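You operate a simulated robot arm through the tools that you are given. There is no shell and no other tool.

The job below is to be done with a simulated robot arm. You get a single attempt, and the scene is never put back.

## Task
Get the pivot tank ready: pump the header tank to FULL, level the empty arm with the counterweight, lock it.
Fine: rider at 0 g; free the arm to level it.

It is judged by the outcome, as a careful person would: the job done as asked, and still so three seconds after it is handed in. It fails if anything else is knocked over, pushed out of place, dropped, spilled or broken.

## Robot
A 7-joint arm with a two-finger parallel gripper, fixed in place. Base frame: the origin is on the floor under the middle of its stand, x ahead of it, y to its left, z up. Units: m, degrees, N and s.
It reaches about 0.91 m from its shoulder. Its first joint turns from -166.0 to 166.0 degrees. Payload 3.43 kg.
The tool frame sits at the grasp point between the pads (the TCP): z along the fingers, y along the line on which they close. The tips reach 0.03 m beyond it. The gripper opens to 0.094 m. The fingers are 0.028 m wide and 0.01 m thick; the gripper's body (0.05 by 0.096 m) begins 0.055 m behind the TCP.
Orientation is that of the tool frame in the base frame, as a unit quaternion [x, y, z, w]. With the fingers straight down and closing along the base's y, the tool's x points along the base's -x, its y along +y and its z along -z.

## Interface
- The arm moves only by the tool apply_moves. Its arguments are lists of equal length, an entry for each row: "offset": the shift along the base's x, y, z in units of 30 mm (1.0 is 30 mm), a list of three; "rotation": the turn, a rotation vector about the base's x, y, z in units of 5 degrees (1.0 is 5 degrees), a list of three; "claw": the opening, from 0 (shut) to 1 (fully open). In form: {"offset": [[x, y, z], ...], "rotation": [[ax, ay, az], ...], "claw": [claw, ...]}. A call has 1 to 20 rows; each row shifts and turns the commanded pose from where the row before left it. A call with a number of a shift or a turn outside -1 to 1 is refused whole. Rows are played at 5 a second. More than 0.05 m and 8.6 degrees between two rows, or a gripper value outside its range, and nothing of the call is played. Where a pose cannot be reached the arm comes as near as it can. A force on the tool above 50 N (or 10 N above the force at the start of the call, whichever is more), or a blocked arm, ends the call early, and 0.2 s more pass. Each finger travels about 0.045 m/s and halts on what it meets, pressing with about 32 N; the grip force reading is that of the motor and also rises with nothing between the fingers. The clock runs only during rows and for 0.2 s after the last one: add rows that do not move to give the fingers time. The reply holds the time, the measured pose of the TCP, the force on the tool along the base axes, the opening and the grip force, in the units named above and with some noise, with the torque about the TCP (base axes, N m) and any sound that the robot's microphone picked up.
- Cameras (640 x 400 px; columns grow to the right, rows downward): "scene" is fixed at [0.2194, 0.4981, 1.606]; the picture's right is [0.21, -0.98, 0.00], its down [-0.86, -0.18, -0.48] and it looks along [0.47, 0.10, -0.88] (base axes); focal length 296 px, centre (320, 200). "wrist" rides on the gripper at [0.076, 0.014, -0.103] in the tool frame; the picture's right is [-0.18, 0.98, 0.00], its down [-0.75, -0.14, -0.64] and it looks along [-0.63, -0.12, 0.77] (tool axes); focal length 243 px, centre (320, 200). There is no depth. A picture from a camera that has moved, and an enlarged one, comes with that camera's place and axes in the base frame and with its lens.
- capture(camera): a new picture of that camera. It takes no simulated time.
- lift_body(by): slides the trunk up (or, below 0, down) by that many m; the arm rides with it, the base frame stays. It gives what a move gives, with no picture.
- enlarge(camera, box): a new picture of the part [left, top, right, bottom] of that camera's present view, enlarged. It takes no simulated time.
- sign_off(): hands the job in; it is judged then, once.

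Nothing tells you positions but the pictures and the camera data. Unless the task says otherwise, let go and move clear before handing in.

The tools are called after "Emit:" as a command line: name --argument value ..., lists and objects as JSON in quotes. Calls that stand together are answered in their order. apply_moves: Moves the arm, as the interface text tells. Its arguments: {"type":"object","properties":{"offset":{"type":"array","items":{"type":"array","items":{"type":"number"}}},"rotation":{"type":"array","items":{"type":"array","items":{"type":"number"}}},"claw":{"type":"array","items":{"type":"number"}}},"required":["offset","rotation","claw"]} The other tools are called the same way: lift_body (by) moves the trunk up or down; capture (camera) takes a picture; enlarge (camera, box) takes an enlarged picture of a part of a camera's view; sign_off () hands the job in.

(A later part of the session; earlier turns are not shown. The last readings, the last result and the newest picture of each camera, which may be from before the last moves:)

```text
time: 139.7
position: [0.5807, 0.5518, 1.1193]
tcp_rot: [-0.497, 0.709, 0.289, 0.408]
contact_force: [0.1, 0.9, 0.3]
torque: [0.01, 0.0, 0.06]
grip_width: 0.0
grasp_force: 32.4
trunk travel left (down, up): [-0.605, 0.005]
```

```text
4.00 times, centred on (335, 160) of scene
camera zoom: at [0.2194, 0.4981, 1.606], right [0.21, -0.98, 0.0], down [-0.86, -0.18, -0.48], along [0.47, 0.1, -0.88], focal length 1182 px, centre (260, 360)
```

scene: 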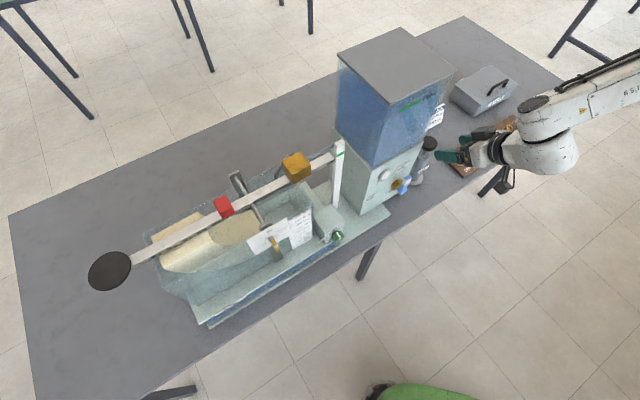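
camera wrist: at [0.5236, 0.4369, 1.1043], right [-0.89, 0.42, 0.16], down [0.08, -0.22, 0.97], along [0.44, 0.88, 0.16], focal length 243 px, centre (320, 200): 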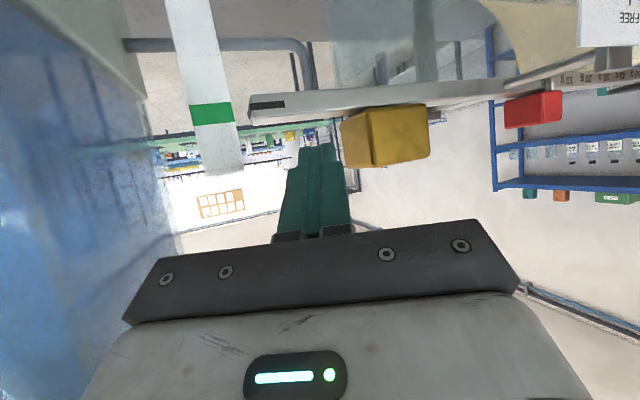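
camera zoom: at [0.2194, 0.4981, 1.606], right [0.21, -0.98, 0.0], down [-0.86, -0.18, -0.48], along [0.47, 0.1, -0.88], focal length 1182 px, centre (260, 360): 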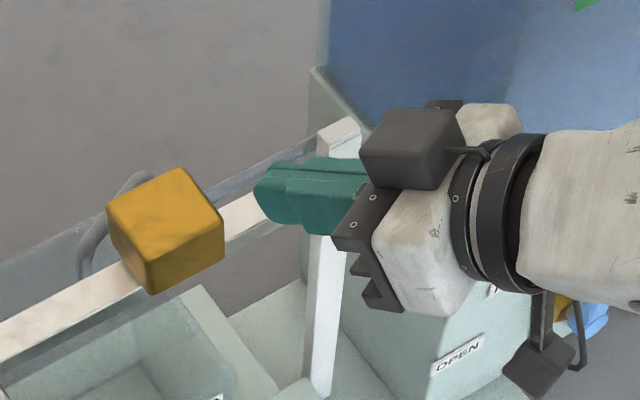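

The gap to the block is about 2 cm. I close most of it, then creep in millimetre steps while watching the pointer.

Emit:
apply_moves --offset '[[-0.2, 0.2, 0], [-0.2, 0.2, 0], [-0.03, 0.03, 0], [0, 0, 0]]' --rotation '[[0, 0, 0], [0, 0, 0], [0, 0, 0], [0, 0, 0]]' --claw '[0, 0, 0, 0]'

Emit:
enlarge --camera "scene" --box '[270, 130, 350, 190]'

Emit:
enlarge --camera "wrist" --box '[150, 60, 450, 200]'

```text
time: 140.7
position: [0.5686, 0.5629, 1.1184]
tcp_rot: [-0.497, 0.71, 0.288, 0.408]
contact_force: [0.1, 0.7, -0.5]
torque: [0.0, -0.03, -0.02]
grip_width: 0.0001
grasp_force: 32.2
trunk travel left (down, up): [-0.605, 0.005]
```

```text
6.67 times, centred on (310, 160) of scene
camera zoom: at [0.2194, 0.4981, 1.606], right [0.21, -0.98, 0.0], down [-0.86, -0.18, -0.48], along [0.47, 0.1, -0.88], focal length 1970 px, centre (387, 467)
```

zoom: 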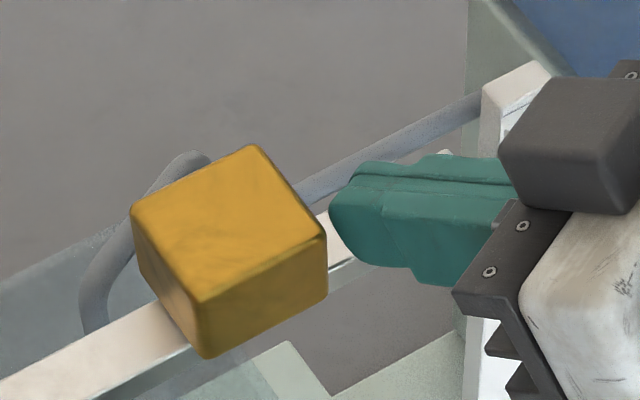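

```text
2.13 times, centred on (300, 130) of wrist
camera zoom: at [0.5113, 0.4491, 1.1036], right [-0.89, 0.42, 0.16], down [0.08, -0.22, 0.97], along [0.44, 0.88, 0.16], focal length 518 px, centre (363, 349)
```

zoom: 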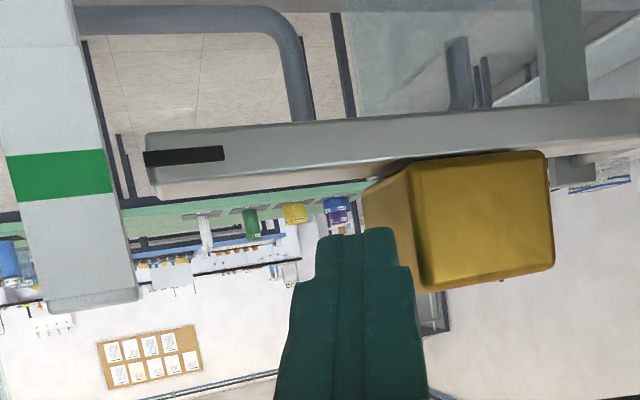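

Emit:
apply_moves --offset '[[-0.07, 0.07, 0], [-0.035, 0.035, 0], [0, 0, 0]]' --rotation '[[0, 0, 0], [0, 0, 0], [0, 0, 0]]' --claw '[0, 0, 0]'

Emit:
enlarge --camera "scene" --box '[270, 130, 350, 190]'

Emit:
enlarge --camera "wrist" --box '[150, 60, 450, 200]'

```text
time: 141.5
position: [0.5653, 0.5671, 1.1185]
tcp_rot: [-0.497, 0.71, 0.288, 0.408]
contact_force: [-0.7, -3.6, 0.9]
torque: [0.0, 0.03, -0.03]
grip_width: 0.0
grasp_force: 32.2
trunk travel left (down, up): [-0.605, 0.005]
```

```text
6.67 times, centred on (310, 160) of scene
camera zoom: at [0.2194, 0.4981, 1.606], right [0.21, -0.98, 0.0], down [-0.86, -0.18, -0.48], along [0.47, 0.1, -0.88], focal length 1970 px, centre (387, 467)
```

zoom: 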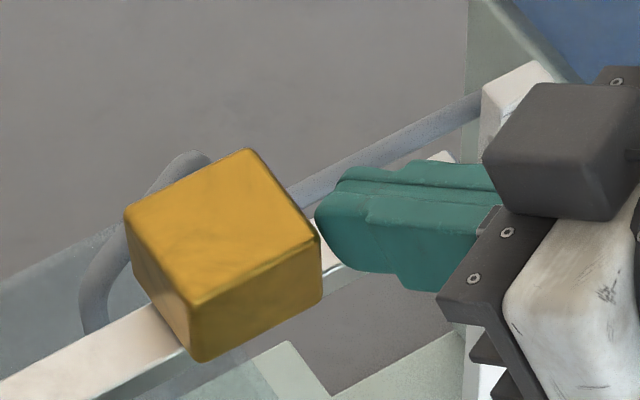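

```text
2.13 times, centred on (300, 130) of wrist
camera zoom: at [0.5084, 0.4528, 1.1036], right [-0.89, 0.42, 0.16], down [0.08, -0.22, 0.97], along [0.44, 0.88, 0.16], focal length 518 px, centre (363, 349)
```

zoom: 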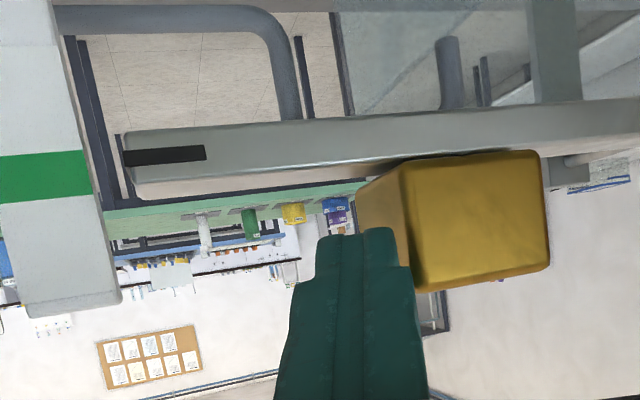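

Contact made, and the block moved by about 1 to 2 mm. I back off and check the settled pointer.

Emit:
apply_moves --offset '[[0.3, -0.3, 0], [0.3, -0.3, 0], [-0.3, -0.8, 0], [-0.4, -0.8, 0], [-0.4, -0.8, 0], [-0.3, -0.6, 0], [0, 0, 0]]' --rotation '[[0, 0, 0], [0, 0, 0], [0, 0, 0], [0, 0, 0], [0, 0, 0], [0, 0, 0], [0, 0, 0]]' --claw '[0, 0, 0, 0, 0, 0, 0]'

Emit:
enlarge --camera "scene" --box '[300, 130, 380, 180]'

Emit:
enlarge --camera "wrist" --box '[180, 80, 380, 180]'

Emit:
enlarge --camera "scene" --box '[230, 130, 360, 220]'

```text
time: 143.1
position: [0.5412, 0.4586, 1.1222]
tcp_rot: [-0.497, 0.709, 0.288, 0.408]
contact_force: [0.5, 0.3, 0.2]
torque: [-0.03, 0.0, 0.0]
grip_width: 0.0
grasp_force: 31.8
trunk travel left (down, up): [-0.605, 0.005]
```

```text
8.00 times, centred on (340, 155) of scene
camera zoom: at [0.2194, 0.4981, 1.606], right [0.21, -0.98, 0.0], down [-0.86, -0.18, -0.48], along [0.47, 0.1, -0.88], focal length 2364 px, centre (160, 560)
```

zoom: 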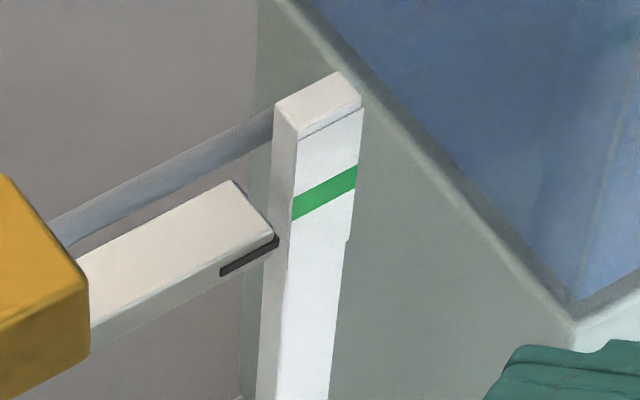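

```text
3.20 times, centred on (280, 130) of wrist
camera zoom: at [0.4841, 0.3448, 1.106], right [-0.89, 0.42, 0.16], down [0.07, -0.22, 0.97], along [0.44, 0.88, 0.16], focal length 776 px, centre (448, 424)
```

zoom: 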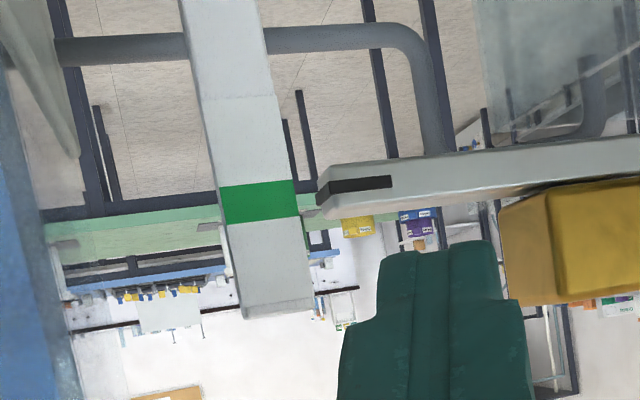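

```text
4.44 times, centred on (295, 175) of scene
camera zoom: at [0.2194, 0.4981, 1.606], right [0.21, -0.98, 0.0], down [-0.86, -0.18, -0.48], along [0.47, 0.1, -0.88], focal length 1314 px, centre (431, 311)
```

zoom: 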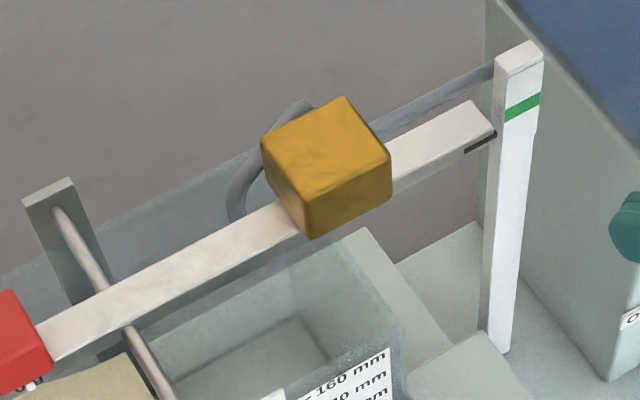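

The block has not slid yet, only leaned. I go back in and push about 2 mm past the contact point.

Emit:
apply_moves --offset '[[0.35, 0.75, 0], [0.4, 0.8, 0], [0.4, 0.8, 0], [0.25, 0.65, 0], [-0.3, 0.3, 0], [-0.25, 0.25, 0], [-0.08, 0.08, 0], [-0.03, 0.03, 0], [0, 0, 0]]' --rotation '[[0, 0, 0], [0, 0, 0], [0, 0, 0], [0, 0, 0], [0, 0, 0], [0, 0, 0], [0, 0, 0], [0, 0, 0], [0, 0, 0]]' --claw '[0, 0, 0, 0, 0, 0, 0, 0, 0]'

Emit:
enlarge --camera "scene" --box '[270, 130, 350, 190]'

```text
time: 145.1
position: [0.5637, 0.5691, 1.1195]
tcp_rot: [-0.497, 0.709, 0.288, 0.408]
contact_force: [2.5, -0.9, -0.4]
torque: [-0.02, -0.02, -0.08]
grip_width: 0.0
grasp_force: 32.2
trunk travel left (down, up): [-0.605, 0.005]
```

```text
6.67 times, centred on (310, 160) of scene
camera zoom: at [0.2194, 0.4981, 1.606], right [0.21, -0.98, 0.0], down [-0.86, -0.18, -0.48], along [0.47, 0.1, -0.88], focal length 1970 px, centre (387, 467)
```

zoom: 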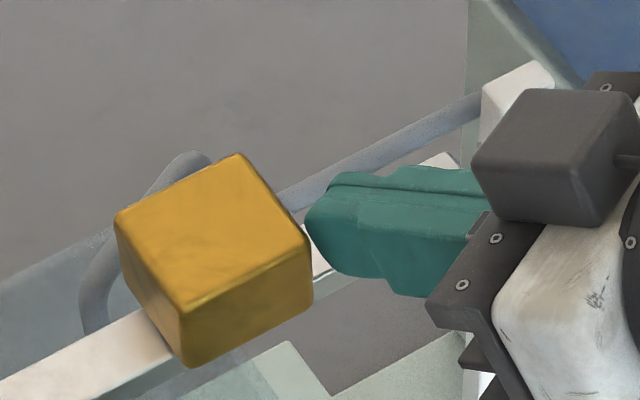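

Emit:
apply_moves --offset '[[0.35, -0.35, 0], [0.3, -0.3, 0], [-0.3, -0.8, 0], [-0.4, -0.8, 0], [-0.4, -0.8, 0], [-0.3, -0.6, 0], [0, 0, 0], [0, 0, 0]]' --rotation '[[0, 0, 0], [0, 0, 0], [0, 0, 0], [0, 0, 0], [0, 0, 0], [0, 0, 0], [0, 0, 0], [0, 0, 0]]' --claw '[0, 0, 0, 0, 0, 0, 0, 0]'

Emit:
enlarge --camera "scene" --box '[300, 130, 380, 180]'

Emit:
enlarge --camera "wrist" --box '[180, 80, 380, 180]'

Emit:
enlarge --camera "scene" --box '[230, 130, 360, 220]'

```text
time: 146.9
position: [0.5409, 0.4604, 1.1187]
tcp_rot: [-0.497, 0.709, 0.289, 0.408]
contact_force: [-0.1, -0.5, -1.0]
torque: [-0.04, 0.01, 0.01]
grip_width: 0.0
grasp_force: 31.5
trunk travel left (down, up): [-0.605, 0.005]
```

```text
8.00 times, centred on (340, 155) of scene
camera zoom: at [0.2194, 0.4981, 1.606], right [0.21, -0.98, 0.0], down [-0.86, -0.18, -0.48], along [0.47, 0.1, -0.88], focal length 2364 px, centre (160, 560)
```

zoom: 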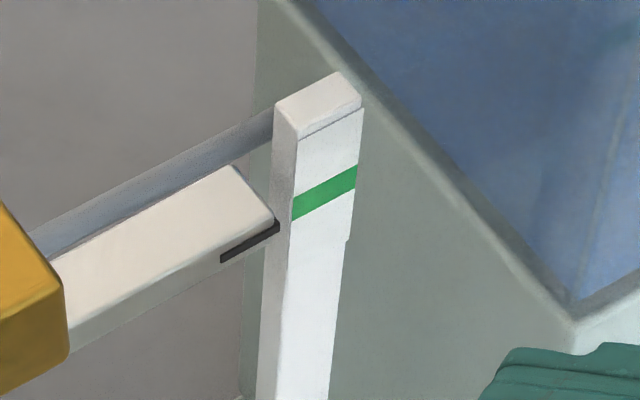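

```text
3.20 times, centred on (280, 130) of wrist
camera zoom: at [0.4849, 0.3462, 1.1034], right [-0.89, 0.42, 0.16], down [0.08, -0.22, 0.97], along [0.44, 0.88, 0.16], focal length 776 px, centre (448, 424)
```

zoom: 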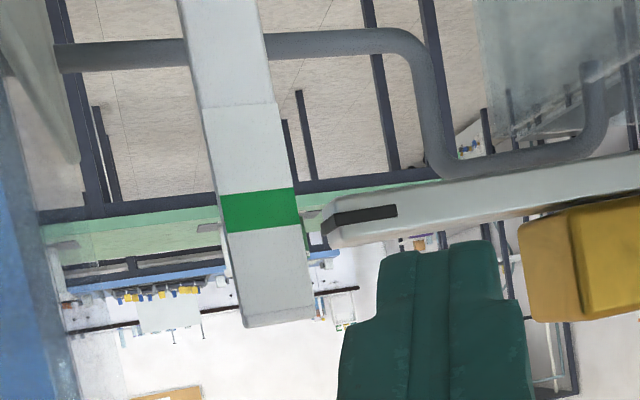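

```text
4.44 times, centred on (295, 175) of scene
camera zoom: at [0.2194, 0.4981, 1.606], right [0.21, -0.98, 0.0], down [-0.86, -0.18, -0.48], along [0.47, 0.1, -0.88], focal length 1314 px, centre (431, 311)
```

zoom: 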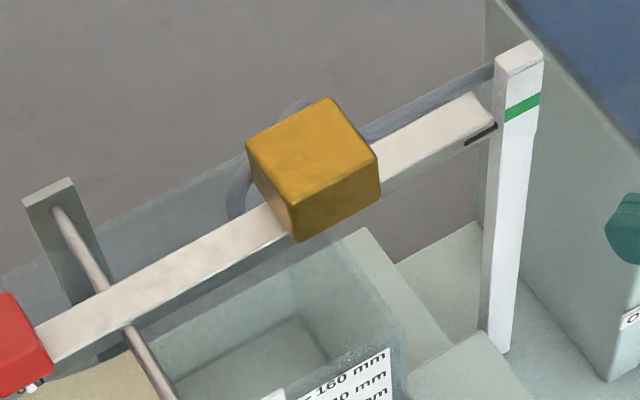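

It overshot: the block slid about 5 mm and the pointer is now roughly 5 mm high. The fine outward push back is best done from the left side with slow 1 mm steps. First I check the arm posture.

Emit:
enlarge --camera "scene" --box '[560, 0, 640, 400]'

```text
1.00 times, centred on (600, 200) of scene (not enlarged: the box is as wide or as high as the picture)
camera zoom: at [0.2194, 0.4981, 1.606], right [0.21, -0.98, 0.0], down [-0.86, -0.18, -0.48], along [0.47, 0.1, -0.88], focal length 296 px, centre (40, 200)
```

zoom: 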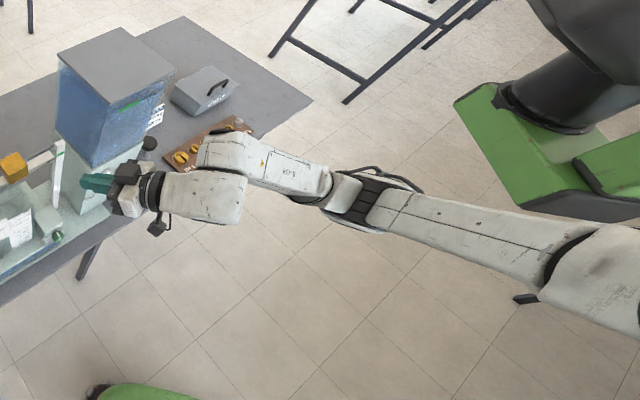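

The elbow now hangs low, well under the post, so the arm may move left directly. I swing over in front of the lock plate, squaring the hand to the beam.

Emit:
apply_moves --offset '[[-0.69, 0.37, 0], [-0.69, 0.37, 0], [-0.69, 0.37, 0], [-0.69, 0.37, 0], [-0.69, 0.37, 0], [-0.69, 0.37, 0], [-0.69, 0.37, 0], [0, 0, 0], [0, 0, 0]]' --rotation '[[0.6, -0.389, -0.714], [0.6, -0.389, -0.714], [0.6, -0.389, -0.714], [0.6, -0.389, -0.714], [0.6, -0.389, -0.714], [0.6, -0.389, -0.714], [0.6, -0.389, -0.714], [0, 0, 0], [0, 0, 0]]' --claw '[0, 0, 0, 0, 0, 0, 0, 0, 0]'

Emit:
capture --camera "wrist"

Emit:
enlarge --camera "scene" --box '[480, 0, 640, 400]'

```text
time: 148.9
position: [0.5621, 0.4303, 1.1629]
tcp_rot: [-0.443, 0.702, 0.308, 0.465]
contact_force: [0.6, 0.0, 0.1]
torque: [0.01, -0.02, 0.0]
grip_width: 0.0
grasp_force: 31.9
out of reach, approached as far as the arm can: row 1, 2, 3, 4, 5, 6, 7
trunk travel left (down, up): [-0.605, 0.005]
```

```text
taken
camera wrist: at [0.4963, 0.3246, 1.1309], right [-0.86, 0.47, 0.19], down [0.02, -0.35, 0.94], along [0.51, 0.81, 0.29], focal length 243 px, centre (320, 200)
```

wrist: 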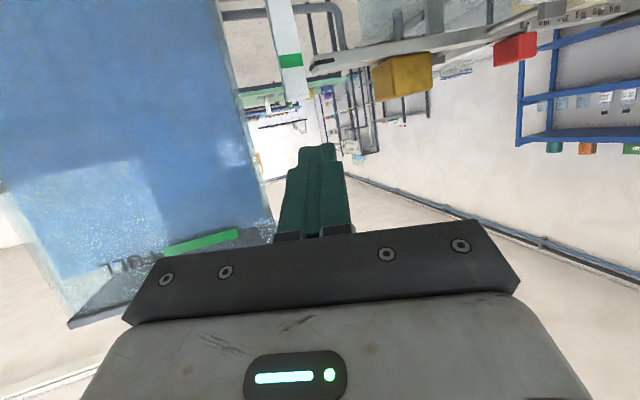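

```text
1.00 times, centred on (560, 200) of scene (not enlarged: the box is as wide or as high as the picture)
camera zoom: at [0.2194, 0.4981, 1.606], right [0.21, -0.98, 0.0], down [-0.86, -0.18, -0.48], along [0.47, 0.1, -0.88], focal length 296 px, centre (80, 200)
```

zoom: 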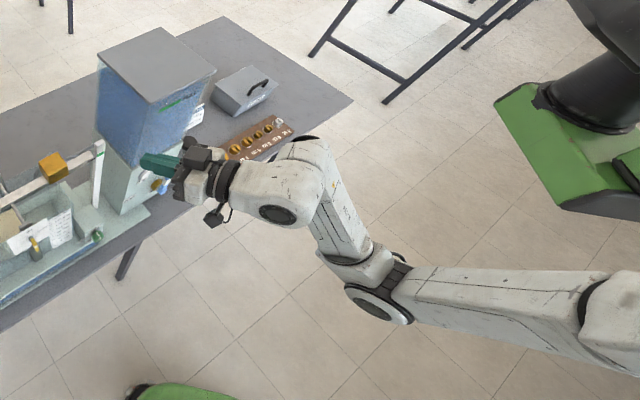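

That posture can't reach left with the fingers so level. I return the hand to a 45° downward tilt, then use the low-aisle route to the left as before.

Emit:
apply_moves --offset '[[-0.2, -0.3, -0.3], [-0.2, -0.3, -0.4], [-0.2, -0.2, -0.5], [-0.2, -0.2, -0.5], [-0.2, -0.1, -0.5], [0, 0, 0]]' --rotation '[[-0.754, 0.528, -0.84], [-0.754, 0.528, -0.84], [-0.754, 0.528, -0.84], [-0.754, 0.528, -0.84], [-0.754, 0.528, -0.84], [0, 0, 0]]' --claw '[0, 0, 0, 0, 0, 0]'

Emit:
enlarge --camera "scene" --box '[560, 0, 640, 400]'

```text
time: 150.3
position: [0.5625, 0.392, 1.1258]
tcp_rot: [-0.353, 0.843, 0.174, 0.366]
contact_force: [0.5, -0.1, 0.0]
torque: [-0.02, 0.02, 0.0]
grip_width: 0.0
grasp_force: 32.1
out of reach, approached as far as the arm can: row 1, 2, 3
trunk travel left (down, up): [-0.605, 0.005]
```

```text
1.00 times, centred on (600, 200) of scene (not enlarged: the box is as wide or as high as the picture)
camera zoom: at [0.2194, 0.4981, 1.606], right [0.21, -0.98, 0.0], down [-0.86, -0.18, -0.48], along [0.47, 0.1, -0.88], focal length 296 px, centre (40, 200)
```

zoom: 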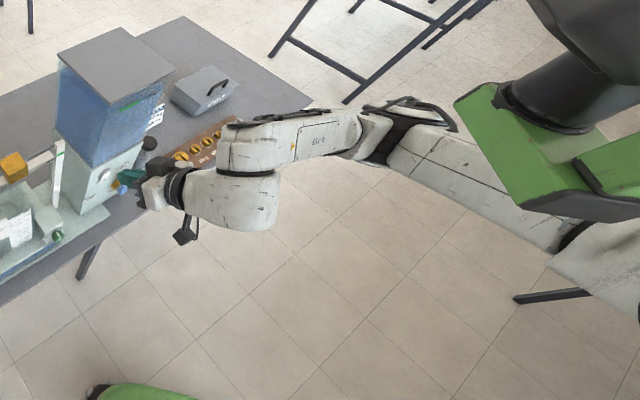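

Emit:
apply_moves --offset '[[-0.6, 0, -0.3], [-0.6, 0, -0.6], [-0.5, 0.1, -0.85], [-0.45, 0.1, -0.95], [-0.45, 0.1, -0.95], [-0.45, 0.15, -0.95], [-0.45, 0.15, -0.95], [-0.4, 0.15, -0.95], [-0.3, 0.15, -0.95], [-0.2, 0.15, -0.95]]' --rotation '[[0, 0, 0], [0, 0, 0], [0, 0, -0.1], [0, 0, -0.1], [0, 0, -0.1], [0, 0, -0.1], [0, 0, -0.1], [0, 0, -0.1], [0, 0, -0.1], [0, 0, 0]]' --claw '[0, 0, 0, 0, 0, 0, 0, 0, 0, 0]'

Emit:
enlarge --camera "scene" --box '[560, 0, 640, 400]'

```text
time: 152.5
position: [0.4273, 0.4249, 0.8697]
tcp_rot: [-0.327, 0.853, 0.162, 0.373]
contact_force: [-0.5, 0.6, 1.1]
torque: [-0.02, -0.01, 0.01]
grip_width: 0.0002
grasp_force: 31.5
trunk travel left (down, up): [-0.605, 0.005]
```

```text
1.00 times, centred on (600, 200) of scene (not enlarged: the box is as wide or as high as the picture)
camera zoom: at [0.2194, 0.4981, 1.606], right [0.21, -0.98, 0.0], down [-0.86, -0.18, -0.48], along [0.47, 0.1, -0.88], focal length 296 px, centre (40, 200)
```

zoom: 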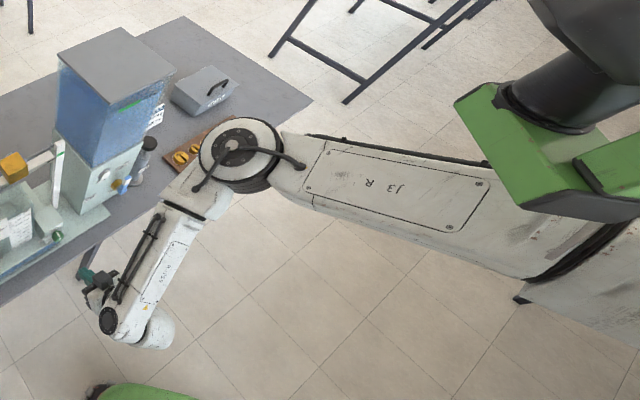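

The arm is back in the known posture. I sweep left, low.

Emit:
apply_moves --offset '[[-0.585, 0.465, 0.05], [-0.585, 0.465, 0.05], [-0.585, 0.465, 0.05], [-0.585, 0.465, 0.05], [-0.585, 0.465, 0.05], [-0.585, 0.465, 0.1], [-0.585, 0.465, 0.1], [-0.585, 0.465, 0.1]]' --rotation '[[0, 0, 0], [0, 0, 0], [0, 0, 0], [0, 0, 0], [0, 0, 0], [0, 0, 0], [0, 0, 0], [0, 0, 0]]' --claw '[0, 0, 0, 0, 0, 0, 0, 0]'

Emit:
enlarge --camera "scene" --box '[560, 0, 640, 400]'

```text
time: 154.3
position: [0.2884, 0.5359, 0.8899]
tcp_rot: [-0.327, 0.854, 0.162, 0.371]
contact_force: [1.3, -0.4, -0.1]
torque: [-0.01, 0.03, 0.0]
grip_width: 0.0
grasp_force: 32.2
trunk travel left (down, up): [-0.605, 0.005]
```

```text
1.00 times, centred on (600, 200) of scene (not enlarged: the box is as wide or as high as the picture)
camera zoom: at [0.2194, 0.4981, 1.606], right [0.21, -0.98, 0.0], down [-0.86, -0.18, -0.48], along [0.47, 0.1, -0.88], focal length 296 px, centre (40, 200)
```

zoom: 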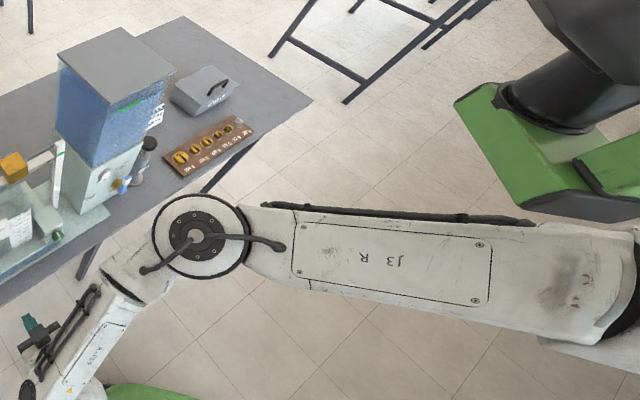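

Emit:
apply_moves --offset '[[-0.2, 0.43, 0.1], [-0.2, 0.43, 0.3], [-0.1, 0.43, 0.4], [-0.1, 0.43, 0.45], [-0.1, 0.43, 0.45], [-0.1, 0.43, 0.45], [-0.1, 0.43, 0.5], [-0.05, 0.43, 0.5]]' --rotation '[[0.585, -0.697, -0.2], [0.585, -0.697, -0.2], [0.585, -0.697, -0.2], [0.585, -0.697, -0.2], [0.585, -0.697, -0.2], [0.585, -0.697, -0.2], [0.585, -0.697, -0.2], [0.585, -0.697, -0.2]]' --claw '[0, 0, 0, 0, 0, 0, 0, 0]'

```text
time: 156.1
position: [0.2626, 0.6386, 0.9805]
tcp_rot: [-0.216, 0.71, 0.221, 0.632]
contact_force: [-0.7, 0.0, -0.4]
torque: [0.01, -0.01, 0.04]
grip_width: 0.0002
grasp_force: 31.9
trunk travel left (down, up): [-0.605, 0.005]
```

Emit:
apply_moves --offset '[[0.35, 0.35, 0.78], [0.35, 0.35, 0.78], [0.45, 0.45, 0.78], [0.5, 0.5, 0.78], [0.55, 0.55, 0.75], [0.5, 0.5, 0.7], [0.4, -0.2, 0.05], [0.45, -0.3, 0.05], [0.5, -0.3, 0], [0.5, -0.3, 0]]' --rotation '[[0, 0, -0.2], [0, 0, -0.2], [0, 0, -0.2], [0, 0, -0.2], [0, 0, -0.2], [0, 0, -0.2], [0, 0, -0.8], [0, 0, -0.9], [0, 0, -0.9], [0, 0, -0.9]]' --claw '[0, 0, 0, 0, 0, 0, 0, 0, 0, 0]'

Emit:
capture --camera "wrist"

Emit:
enlarge --camera "scene" --box '[180, 140, 340, 260]'

```text
time: 158.3
position: [0.401, 0.6835, 1.1232]
tcp_rot: [-0.067, 0.739, 0.087, 0.665]
contact_force: [0.2, -1.0, -0.7]
torque: [-0.05, 0.01, -0.02]
grip_width: 0.0
grasp_force: 31.5
trunk travel left (down, up): [-0.605, 0.005]
```

```text
taken
camera wrist: at [0.2884, 0.677, 1.058], right [-0.19, 0.96, 0.22], down [-0.51, -0.29, 0.81], along [0.84, 0.04, 0.54], focal length 243 px, centre (320, 200)
```

wrist: 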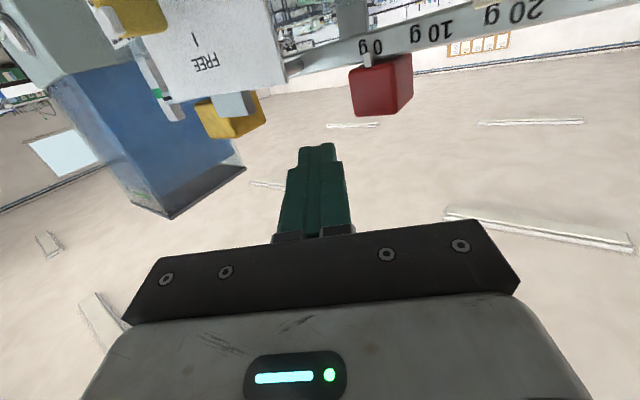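

```text
3.33 times, centred on (260, 200) of scene
camera zoom: at [0.2194, 0.4981, 1.606], right [0.21, -0.98, 0.0], down [-0.86, -0.18, -0.48], along [0.47, 0.1, -0.88], focal length 985 px, centre (520, 200)
```

zoom: 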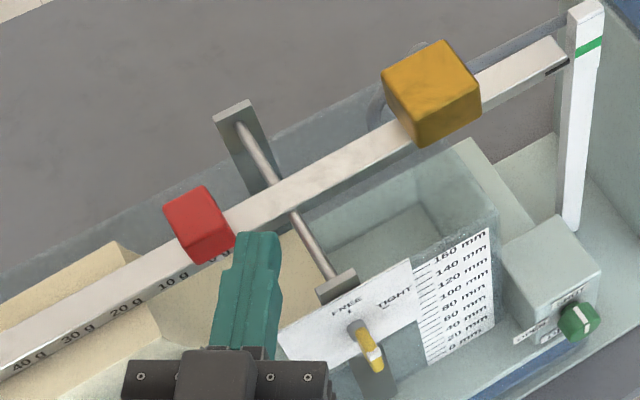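

The arm is on the left side again, with rider and lever undisturbed. I bring the tip to the left of the counterweight as before.

Emit:
apply_moves --offset '[[0.57, -0.2, 0.02], [0.57, -0.2, 0.02], [0.57, -0.2, 0.02], [0.57, -0.18, 0.02], [0, 0, 0]]' --rotation '[[0.03, -0.15, -0.2], [0.03, -0.15, -0.2], [0.03, -0.15, -0.2], [0.03, -0.15, -0.2], [0, 0, 0]]' --claw '[0, 0, 0, 0, 0]'

Emit:
enlarge --camera "scene" --box '[230, 130, 360, 220]'

Emit:
enlarge --camera "scene" --box '[300, 130, 380, 180]'

```text
time: 159.5
position: [0.4677, 0.6626, 1.1252]
tcp_rot: [-0.041, 0.723, 0.067, 0.687]
contact_force: [-0.3, 0.5, -0.4]
torque: [-0.01, 0.01, -0.02]
grip_width: 0.0002
grasp_force: 32.0
trunk travel left (down, up): [-0.605, 0.005]
```

```text
4.44 times, centred on (295, 175) of scene
camera zoom: at [0.2194, 0.4981, 1.606], right [0.21, -0.98, 0.0], down [-0.86, -0.18, -0.48], along [0.47, 0.1, -0.88], focal length 1314 px, centre (431, 311)
```

zoom: 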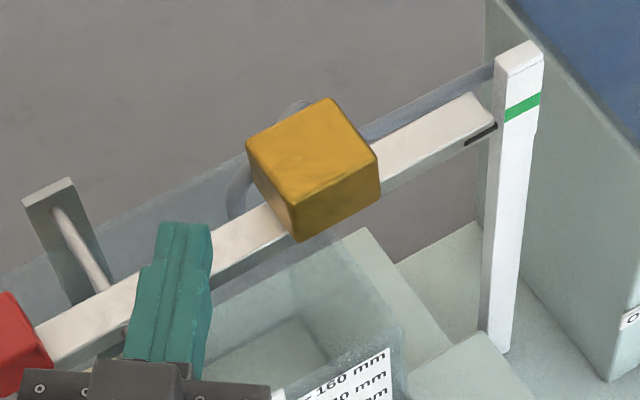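

```text
8.00 times, centred on (340, 155) of scene
camera zoom: at [0.2194, 0.4981, 1.606], right [0.21, -0.98, 0.0], down [-0.86, -0.18, -0.48], along [0.47, 0.1, -0.88], focal length 2364 px, centre (160, 560)
```

zoom: 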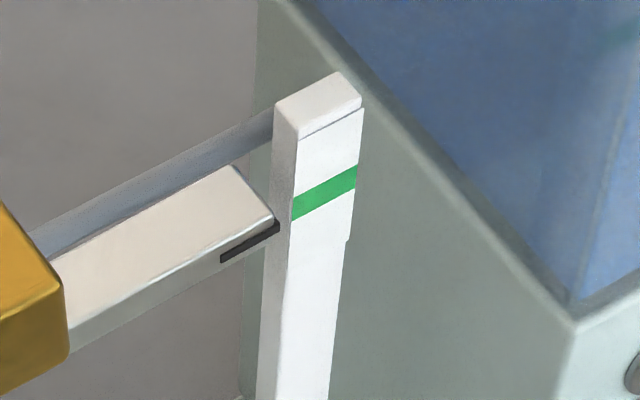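

The pointer needs to drop about 5 mm, which is roughly 4.5 mm of block travel. I raise and tilt slightly to clear the lever, approach, and then push in slow 1 mm rows.

Emit:
apply_moves --offset '[[0.1, -0.1, 0.1], [0.15, -0.15, 0.08], [0.2, -0.2, 0], [0.2, -0.2, 0], [0, 0, 0]]' --rotation '[[-0.03, 0.3, -0.4], [-0.03, 0.3, -0.4], [0, 0, 0], [0, 0, 0], [0, 0, 0]]' --claw '[0, 0, 0, 0, 0]'

Emit:
enlarge --camera "scene" --box '[230, 130, 360, 220]'

```text
time: 160.7
position: [0.4877, 0.6425, 1.1315]
tcp_rot: [-0.015, 0.742, 0.042, 0.669]
contact_force: [-0.5, -0.2, -0.9]
torque: [-0.01, 0.04, -0.03]
grip_width: 0.0
grasp_force: 32.1
trunk travel left (down, up): [-0.605, 0.005]
```

```text
4.44 times, centred on (295, 175) of scene
camera zoom: at [0.2194, 0.4981, 1.606], right [0.21, -0.98, 0.0], down [-0.86, -0.18, -0.48], along [0.47, 0.1, -0.88], focal length 1314 px, centre (431, 311)
```

zoom: 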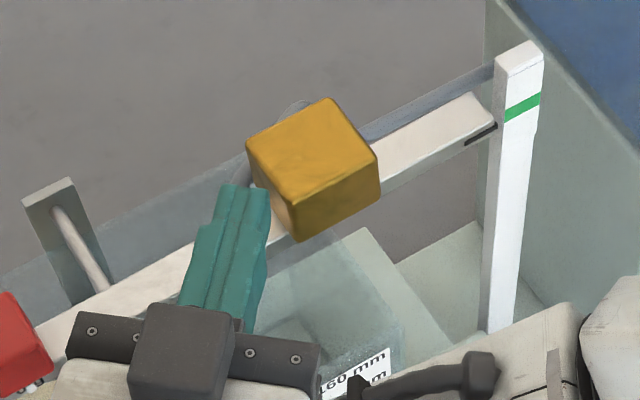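

Emit:
apply_moves --offset '[[0.024, -0.024, 0], [0.024, -0.024, 0], [0.024, -0.024, 0], [0.024, -0.024, 0], [0, 0, 0]]' --rotation '[[0, 0, 0], [0, 0, 0], [0, 0, 0], [0, 0, 0], [0, 0, 0]]' --claw '[0, 0, 0, 0, 0]'

Emit:
enlarge --camera "scene" --box '[230, 130, 360, 220]'

Emit:
enlarge --camera "scene" --box '[300, 130, 380, 180]'

```text
time: 161.9
position: [0.4886, 0.6412, 1.1315]
tcp_rot: [-0.015, 0.742, 0.042, 0.669]
contact_force: [0.4, -0.2, -0.3]
torque: [0.0, 0.0, -0.01]
grip_width: 0.0
grasp_force: 31.8
trunk travel left (down, up): [-0.605, 0.005]
```

```text
4.44 times, centred on (295, 175) of scene
camera zoom: at [0.2194, 0.4981, 1.606], right [0.21, -0.98, 0.0], down [-0.86, -0.18, -0.48], along [0.47, 0.1, -0.88], focal length 1314 px, centre (431, 311)
```

zoom: 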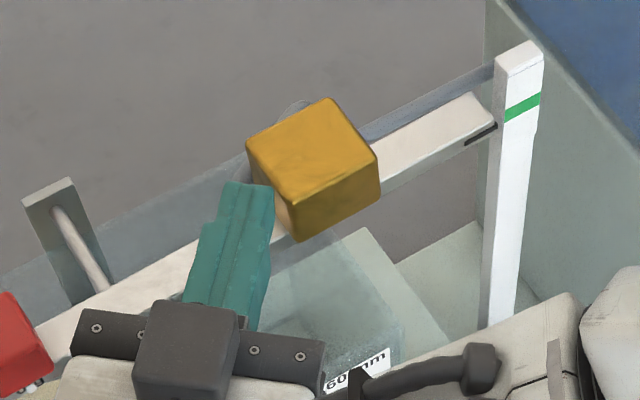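

```text
8.00 times, centred on (340, 155) of scene
camera zoom: at [0.2194, 0.4981, 1.606], right [0.21, -0.98, 0.0], down [-0.86, -0.18, -0.48], along [0.47, 0.1, -0.88], focal length 2364 px, centre (160, 560)
```

zoom: 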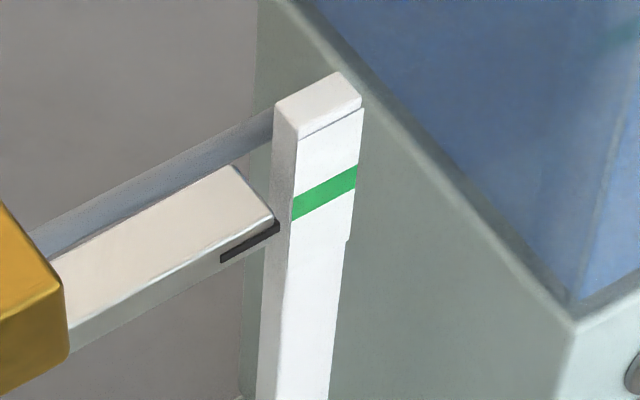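

Emit:
apply_moves --offset '[[0.024, -0.024, 0], [0.024, -0.024, 0], [0.024, -0.024, 0], [0.024, -0.024, 0], [0, 0, 0]]' --rotation '[[0, 0, 0], [0, 0, 0], [0, 0, 0], [0, 0, 0], [0, 0, 0]]' --claw '[0, 0, 0, 0, 0]'

Emit:
enlarge --camera "scene" --box '[230, 130, 360, 220]'

Emit:
enlarge --camera "scene" --box '[300, 130, 380, 180]'

```text
time: 163.1
position: [0.4916, 0.6375, 1.1322]
tcp_rot: [-0.015, 0.742, 0.041, 0.669]
contact_force: [1.1, -0.8, -0.4]
torque: [0.02, 0.03, -0.02]
grip_width: 0.0
grasp_force: 32.4
trunk travel left (down, up): [-0.605, 0.005]
```

```text
4.44 times, centred on (295, 175) of scene
camera zoom: at [0.2194, 0.4981, 1.606], right [0.21, -0.98, 0.0], down [-0.86, -0.18, -0.48], along [0.47, 0.1, -0.88], focal length 1314 px, centre (431, 311)
```

zoom: 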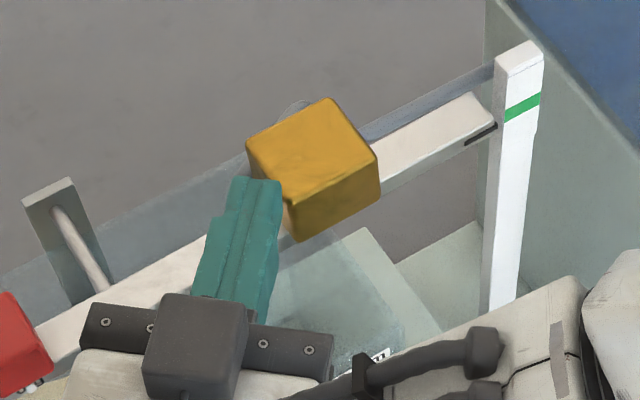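

```text
8.00 times, centred on (340, 155) of scene
camera zoom: at [0.2194, 0.4981, 1.606], right [0.21, -0.98, 0.0], down [-0.86, -0.18, -0.48], along [0.47, 0.1, -0.88], focal length 2364 px, centre (160, 560)
```

zoom: 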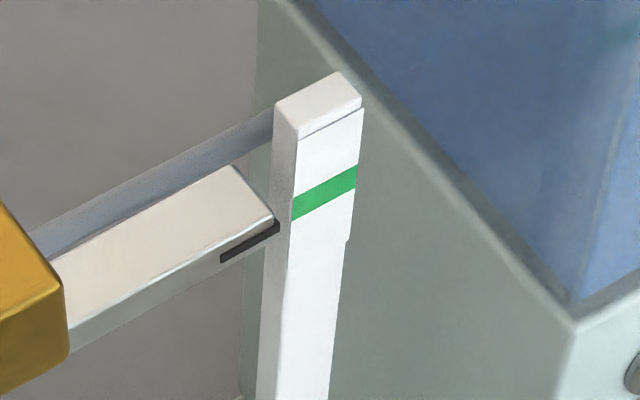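

Emit:
apply_moves --offset '[[0, 0, -0.12], [0.024, -0.024, 0], [0.024, -0.024, 0], [0.024, -0.024, 0], [0, 0, 0]]' --rotation '[[0, 0, 0], [0, 0, 0], [0, 0, 0], [0, 0, 0], [0, 0, 0]]' --claw '[0, 0, 0, 0, 0]'

Emit:
enlarge --camera "scene" --box '[230, 130, 360, 220]'

Emit:
enlarge --camera "scene" --box '[300, 130, 380, 180]'

```text
time: 164.3
position: [0.4949, 0.6357, 1.1286]
tcp_rot: [-0.015, 0.742, 0.041, 0.669]
contact_force: [-0.3, 0.0, -0.9]
torque: [0.0, 0.02, -0.05]
grip_width: 0.0
grasp_force: 31.6
trunk travel left (down, up): [-0.605, 0.005]
```

```text
4.44 times, centred on (295, 175) of scene
camera zoom: at [0.2194, 0.4981, 1.606], right [0.21, -0.98, 0.0], down [-0.86, -0.18, -0.48], along [0.47, 0.1, -0.88], focal length 1314 px, centre (431, 311)
```

zoom: 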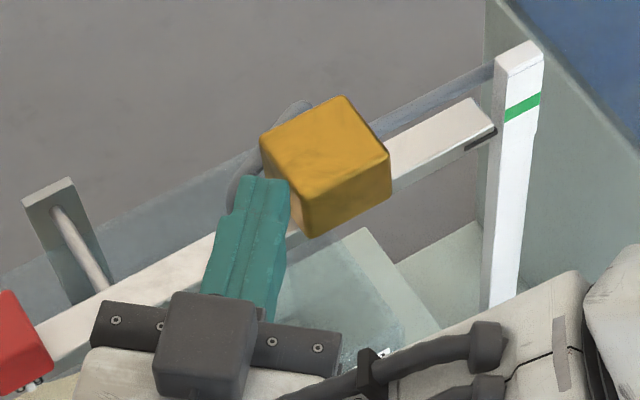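

```text
8.00 times, centred on (340, 155) of scene
camera zoom: at [0.2194, 0.4981, 1.606], right [0.21, -0.98, 0.0], down [-0.86, -0.18, -0.48], along [0.47, 0.1, -0.88], focal length 2364 px, centre (160, 560)
```

zoom: 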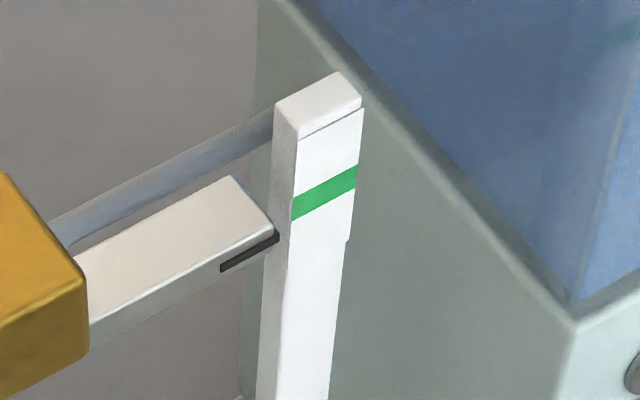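

The pointer is now at the row I computed for level. I ease the finger away and confirm the free position.

Emit:
apply_moves --offset '[[-0.1, 0.1, 0], [-0.2, 0.2, 0], [-0.5, 0.1, 0], [-0.6, 0, 0], [0, 0, 0], [0, 0, 0]]' --rotation '[[0, 0, 0], [0, 0, 0], [0, 0, 0], [0, 0, 0], [0, 0, 0], [0, 0, 0]]' --claw '[0, 0, 0, 0, 0, 0]'

Emit:
enlarge --camera "scene" --box '[300, 130, 380, 180]'

Emit:
enlarge --camera "scene" --box '[230, 130, 360, 220]'

Emit:
capture --camera "wrist"

```text
time: 165.7
position: [0.4521, 0.6479, 1.1291]
tcp_rot: [-0.015, 0.742, 0.042, 0.669]
contact_force: [-0.9, 0.3, -0.3]
torque: [0.01, -0.01, -0.03]
grip_width: 0.0
grasp_force: 31.9
trunk travel left (down, up): [-0.605, 0.005]
```

```text
8.00 times, centred on (340, 155) of scene
camera zoom: at [0.2194, 0.4981, 1.606], right [0.21, -0.98, 0.0], down [-0.86, -0.18, -0.48], along [0.47, 0.1, -0.88], focal length 2364 px, centre (160, 560)
```

zoom: 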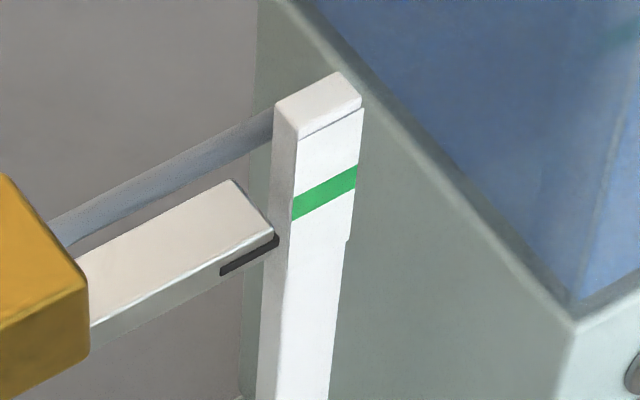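

```text
4.44 times, centred on (295, 175) of scene
camera zoom: at [0.2194, 0.4981, 1.606], right [0.21, -0.98, 0.0], down [-0.86, -0.18, -0.48], along [0.47, 0.1, -0.88], focal length 1314 px, centre (431, 311)
```

zoom: 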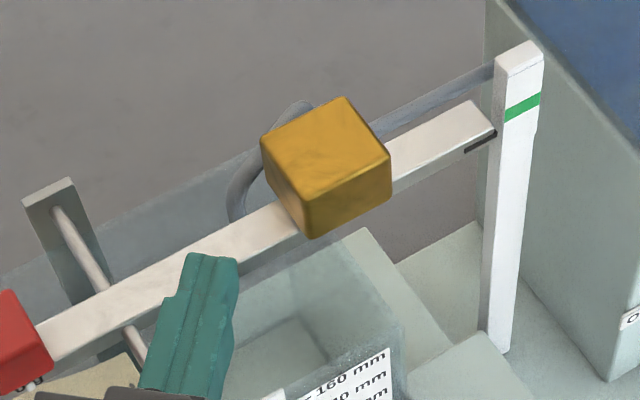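

```text
taken
camera wrist: at [0.341, 0.6559, 1.0633], right [-0.06, 0.97, 0.22], down [-0.55, -0.22, 0.81], along [0.84, -0.08, 0.54], focal length 243 px, centre (320, 200)
```

wrist: 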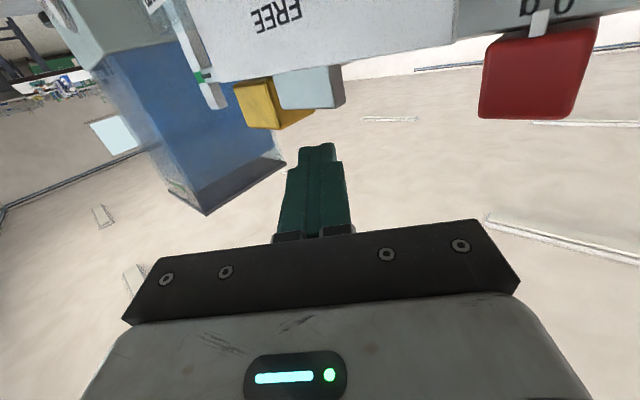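

Emit:
enlarge --camera "wrist" --box '[170, 45, 250, 105]'

Emit:
enlarge --camera "scene" --box '[322, 142, 354, 162]'

```text
6.67 times, centred on (210, 75) of wrist
camera zoom: at [0.341, 0.6559, 1.0633], right [-0.06, 0.97, 0.22], down [-0.55, -0.22, 0.81], along [0.84, -0.08, 0.54], focal length 1618 px, centre (1053, 1033)
```

zoom: 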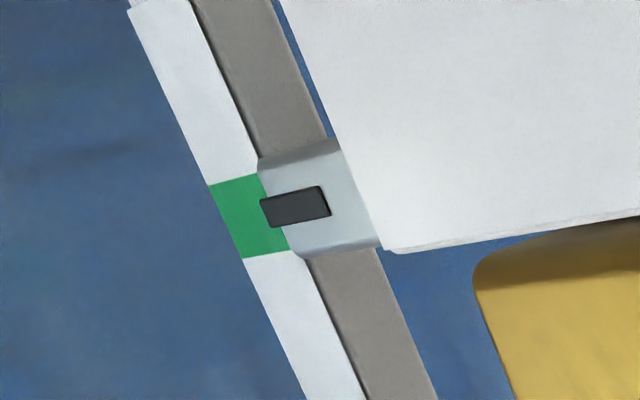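

```text
16.00 times, centred on (338, 152) of scene
camera zoom: at [0.2194, 0.4981, 1.606], right [0.21, -0.98, 0.0], down [-0.86, -0.18, -0.48], along [0.47, 0.1, -0.88], focal length 4729 px, centre (32, 968)
```

zoom: 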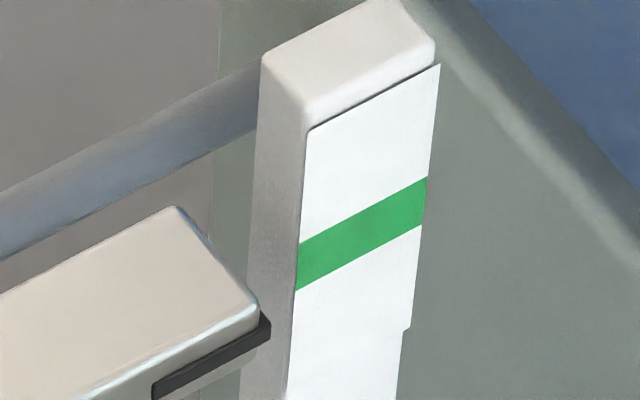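

The pointer is within about a millimetre of the mark's centre by my best two-view estimate, well inside the band. The beam is balanced, so I go back to the lever to lock it.

Emit:
apply_moves --offset '[[-0.6, 0.1, 0], [-0.6, 0.1, 0], [-0.7, 0.05, -0.1], [-0.6, 0, -0.4], [-0.5, -0.1, -0.6], [-0.5, -0.1, -0.8], [-0.3, -0.1, -0.8]]' --rotation '[[0, 0, 0.5], [0, 0, 0.9], [0, 0, 0.95], [0, 0, 0.95], [0, 0, 0.95], [0, 0, 0.95], [0, 0, 0.95]]' --claw '[0, 0, 0, 0, 0, 0, 0]'

Emit:
capture --camera "wrist"

```text
time: 167.3
position: [0.3381, 0.6469, 1.0454]
tcp_rot: [-0.211, 0.711, 0.218, 0.634]
contact_force: [-0.4, 0.1, 0.0]
torque: [-0.02, -0.02, 0.02]
grip_width: 0.0
grasp_force: 32.1
trunk travel left (down, up): [-0.605, 0.005]
```

```text
taken
camera wrist: at [0.2379, 0.598, 0.9801], right [-0.55, 0.81, 0.22], down [-0.36, -0.47, 0.81], along [0.76, 0.36, 0.54], focal length 243 px, centre (320, 200)
```

wrist: 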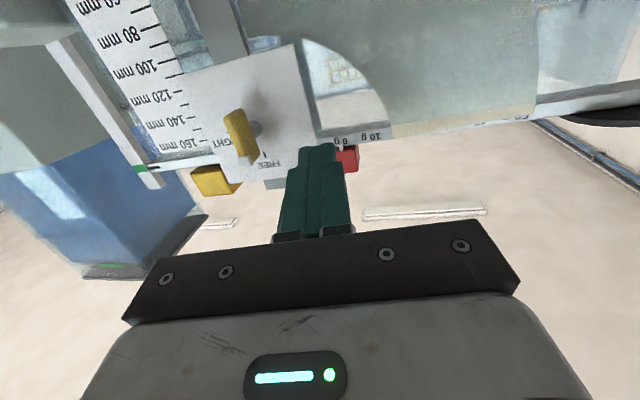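

Emit:
apply_moves --offset '[[-0.2, -0.6, -0.17], [0.05, -0.6, -0.17], [0.15, -0.6, -0.17], [0.17, -0.58, -0.17], [0, 0, 0]]' --rotation '[[0.0, -0.185, 0.475], [0.0, -0.185, 0.475], [0.0, -0.185, 0.475], [0.0, -0.185, 0.475], [0, 0, 0]]' --claw '[0.2, 0.4, 0.4, 0.4, 0.4]'

Emit:
capture --camera "wrist"

Emit:
enlarge --camera "scene" --box '[300, 130, 380, 180]'

```text
time: 168.5
position: [0.342, 0.5737, 1.0253]
tcp_rot: [-0.277, 0.67, 0.263, 0.636]
contact_force: [0.5, -0.7, -0.7]
torque: [0.02, -0.03, 0.0]
grip_width: 0.0378
grasp_force: 0.0
trunk travel left (down, up): [-0.605, 0.005]
```

```text
taken
camera wrist: at [0.2559, 0.509, 0.9541], right [-0.69, 0.7, 0.18], down [-0.33, -0.52, 0.79], along [0.65, 0.48, 0.59], focal length 243 px, centre (320, 200)
```

wrist: 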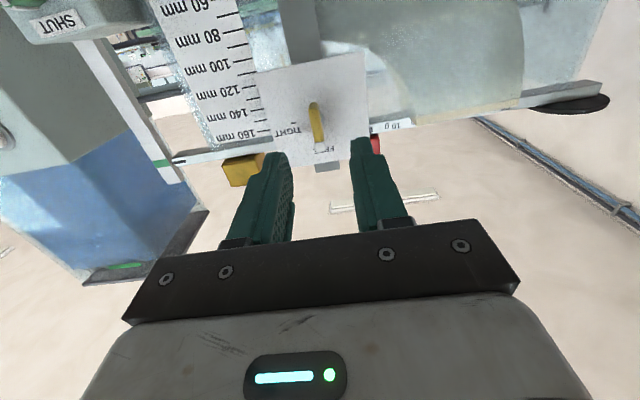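

```text
8.00 times, centred on (340, 155) of scene
camera zoom: at [0.2194, 0.4981, 1.606], right [0.21, -0.98, 0.0], down [-0.86, -0.18, -0.48], along [0.47, 0.1, -0.88], focal length 2364 px, centre (160, 560)
```

zoom: 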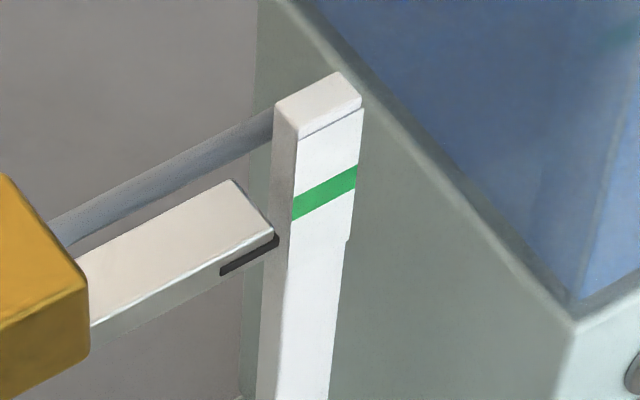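

I move in so the fingers straddle the upright lever, and close on it.

Emit:
apply_moves --offset '[[0.414, 0.38, -0.015], [0.414, 0.38, -0.015], [0.414, 0.38, -0.015], [0.414, 0.38, -0.015], [0, 0, 0]]' --rotation '[[0, 0, 0], [0, 0, 0], [0, 0, 0], [0, 0, 0], [0, 0, 0]]' --claw '[0.4, 0.4, 0.4, 0.4, 0.4]'

Emit:
capture --camera "wrist"

Emit:
enlarge --camera "scene" --box '[220, 200, 340, 275]'

```text
time: 169.7
position: [0.394, 0.6218, 1.0253]
tcp_rot: [-0.277, 0.671, 0.262, 0.636]
contact_force: [-0.7, -0.2, 0.2]
torque: [0.02, -0.02, -0.02]
grip_width: 0.0377
grasp_force: 0.1
trunk travel left (down, up): [-0.605, 0.005]
```

```text
taken
camera wrist: at [0.3076, 0.5568, 0.9538], right [-0.69, 0.7, 0.18], down [-0.33, -0.52, 0.79], along [0.65, 0.48, 0.59], focal length 243 px, centre (320, 200)
```

wrist: 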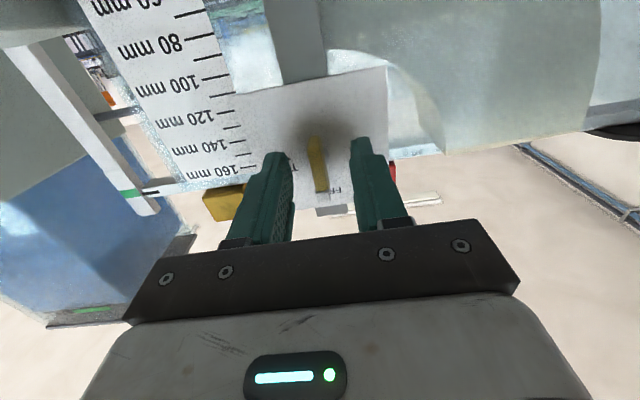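

```text
5.33 times, centred on (280, 238) of scene
camera zoom: at [0.2194, 0.4981, 1.606], right [0.21, -0.98, 0.0], down [-0.86, -0.18, -0.48], along [0.47, 0.1, -0.88], focal length 1576 px, centre (533, 0)
```

zoom: 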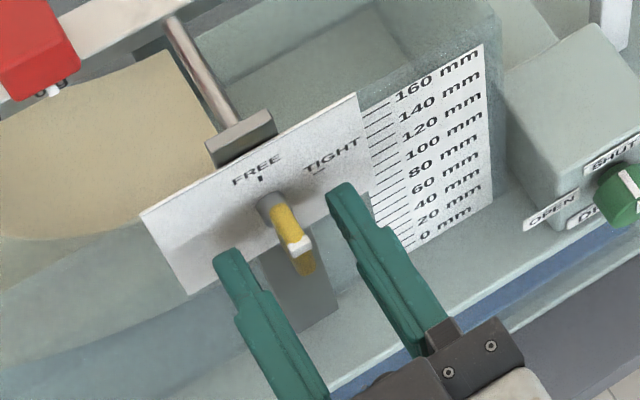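

Emit:
apply_moves --offset '[[0, 0, 0], [0, 0, 0], [0, 0, 0], [0, 0, 0]]' --rotation '[[0, 0, 0], [0, 0, 0], [0, 0, 0], [0, 0, 0]]' --claw '[0.1, 0, 0, 0]'

```text
time: 170.7
position: [0.3944, 0.6206, 1.0248]
tcp_rot: [-0.276, 0.671, 0.261, 0.636]
contact_force: [3.9, -3.6, 1.1]
torque: [0.04, -0.07, 0.41]
grip_width: 0.0079
grasp_force: 41.7
trunk travel left (down, up): [-0.605, 0.005]
```

The lever is gripped cleanly. I turn clockwise toward TIGHT in stages.

Emit:
apply_moves --offset '[[0.03, -0.03, 0], [0, 0, 0], [0, 0, 0], [0, 0, 0], [0, 0, 0], [0, 0, 0]]' --rotation '[[0.674, 0.666, -0.05], [0.674, 0.666, -0.05], [0.674, 0.666, -0.05], [0.674, 0.666, -0.05], [0.674, 0.666, -0.05], [0.674, 0.666, -0.05]]' --claw '[0, 0, 0, 0, 0, 0]'

```text
time: 172.1
position: [0.3918, 0.6209, 1.0248]
tcp_rot: [-0.103, 0.718, 0.411, 0.553]
contact_force: [8.2, 23.0, -3.8]
torque: [-0.42, 0.36, 1.38]
grip_width: 0.0081
grasp_force: 42.5
trunk travel left (down, up): [-0.605, 0.005]
```

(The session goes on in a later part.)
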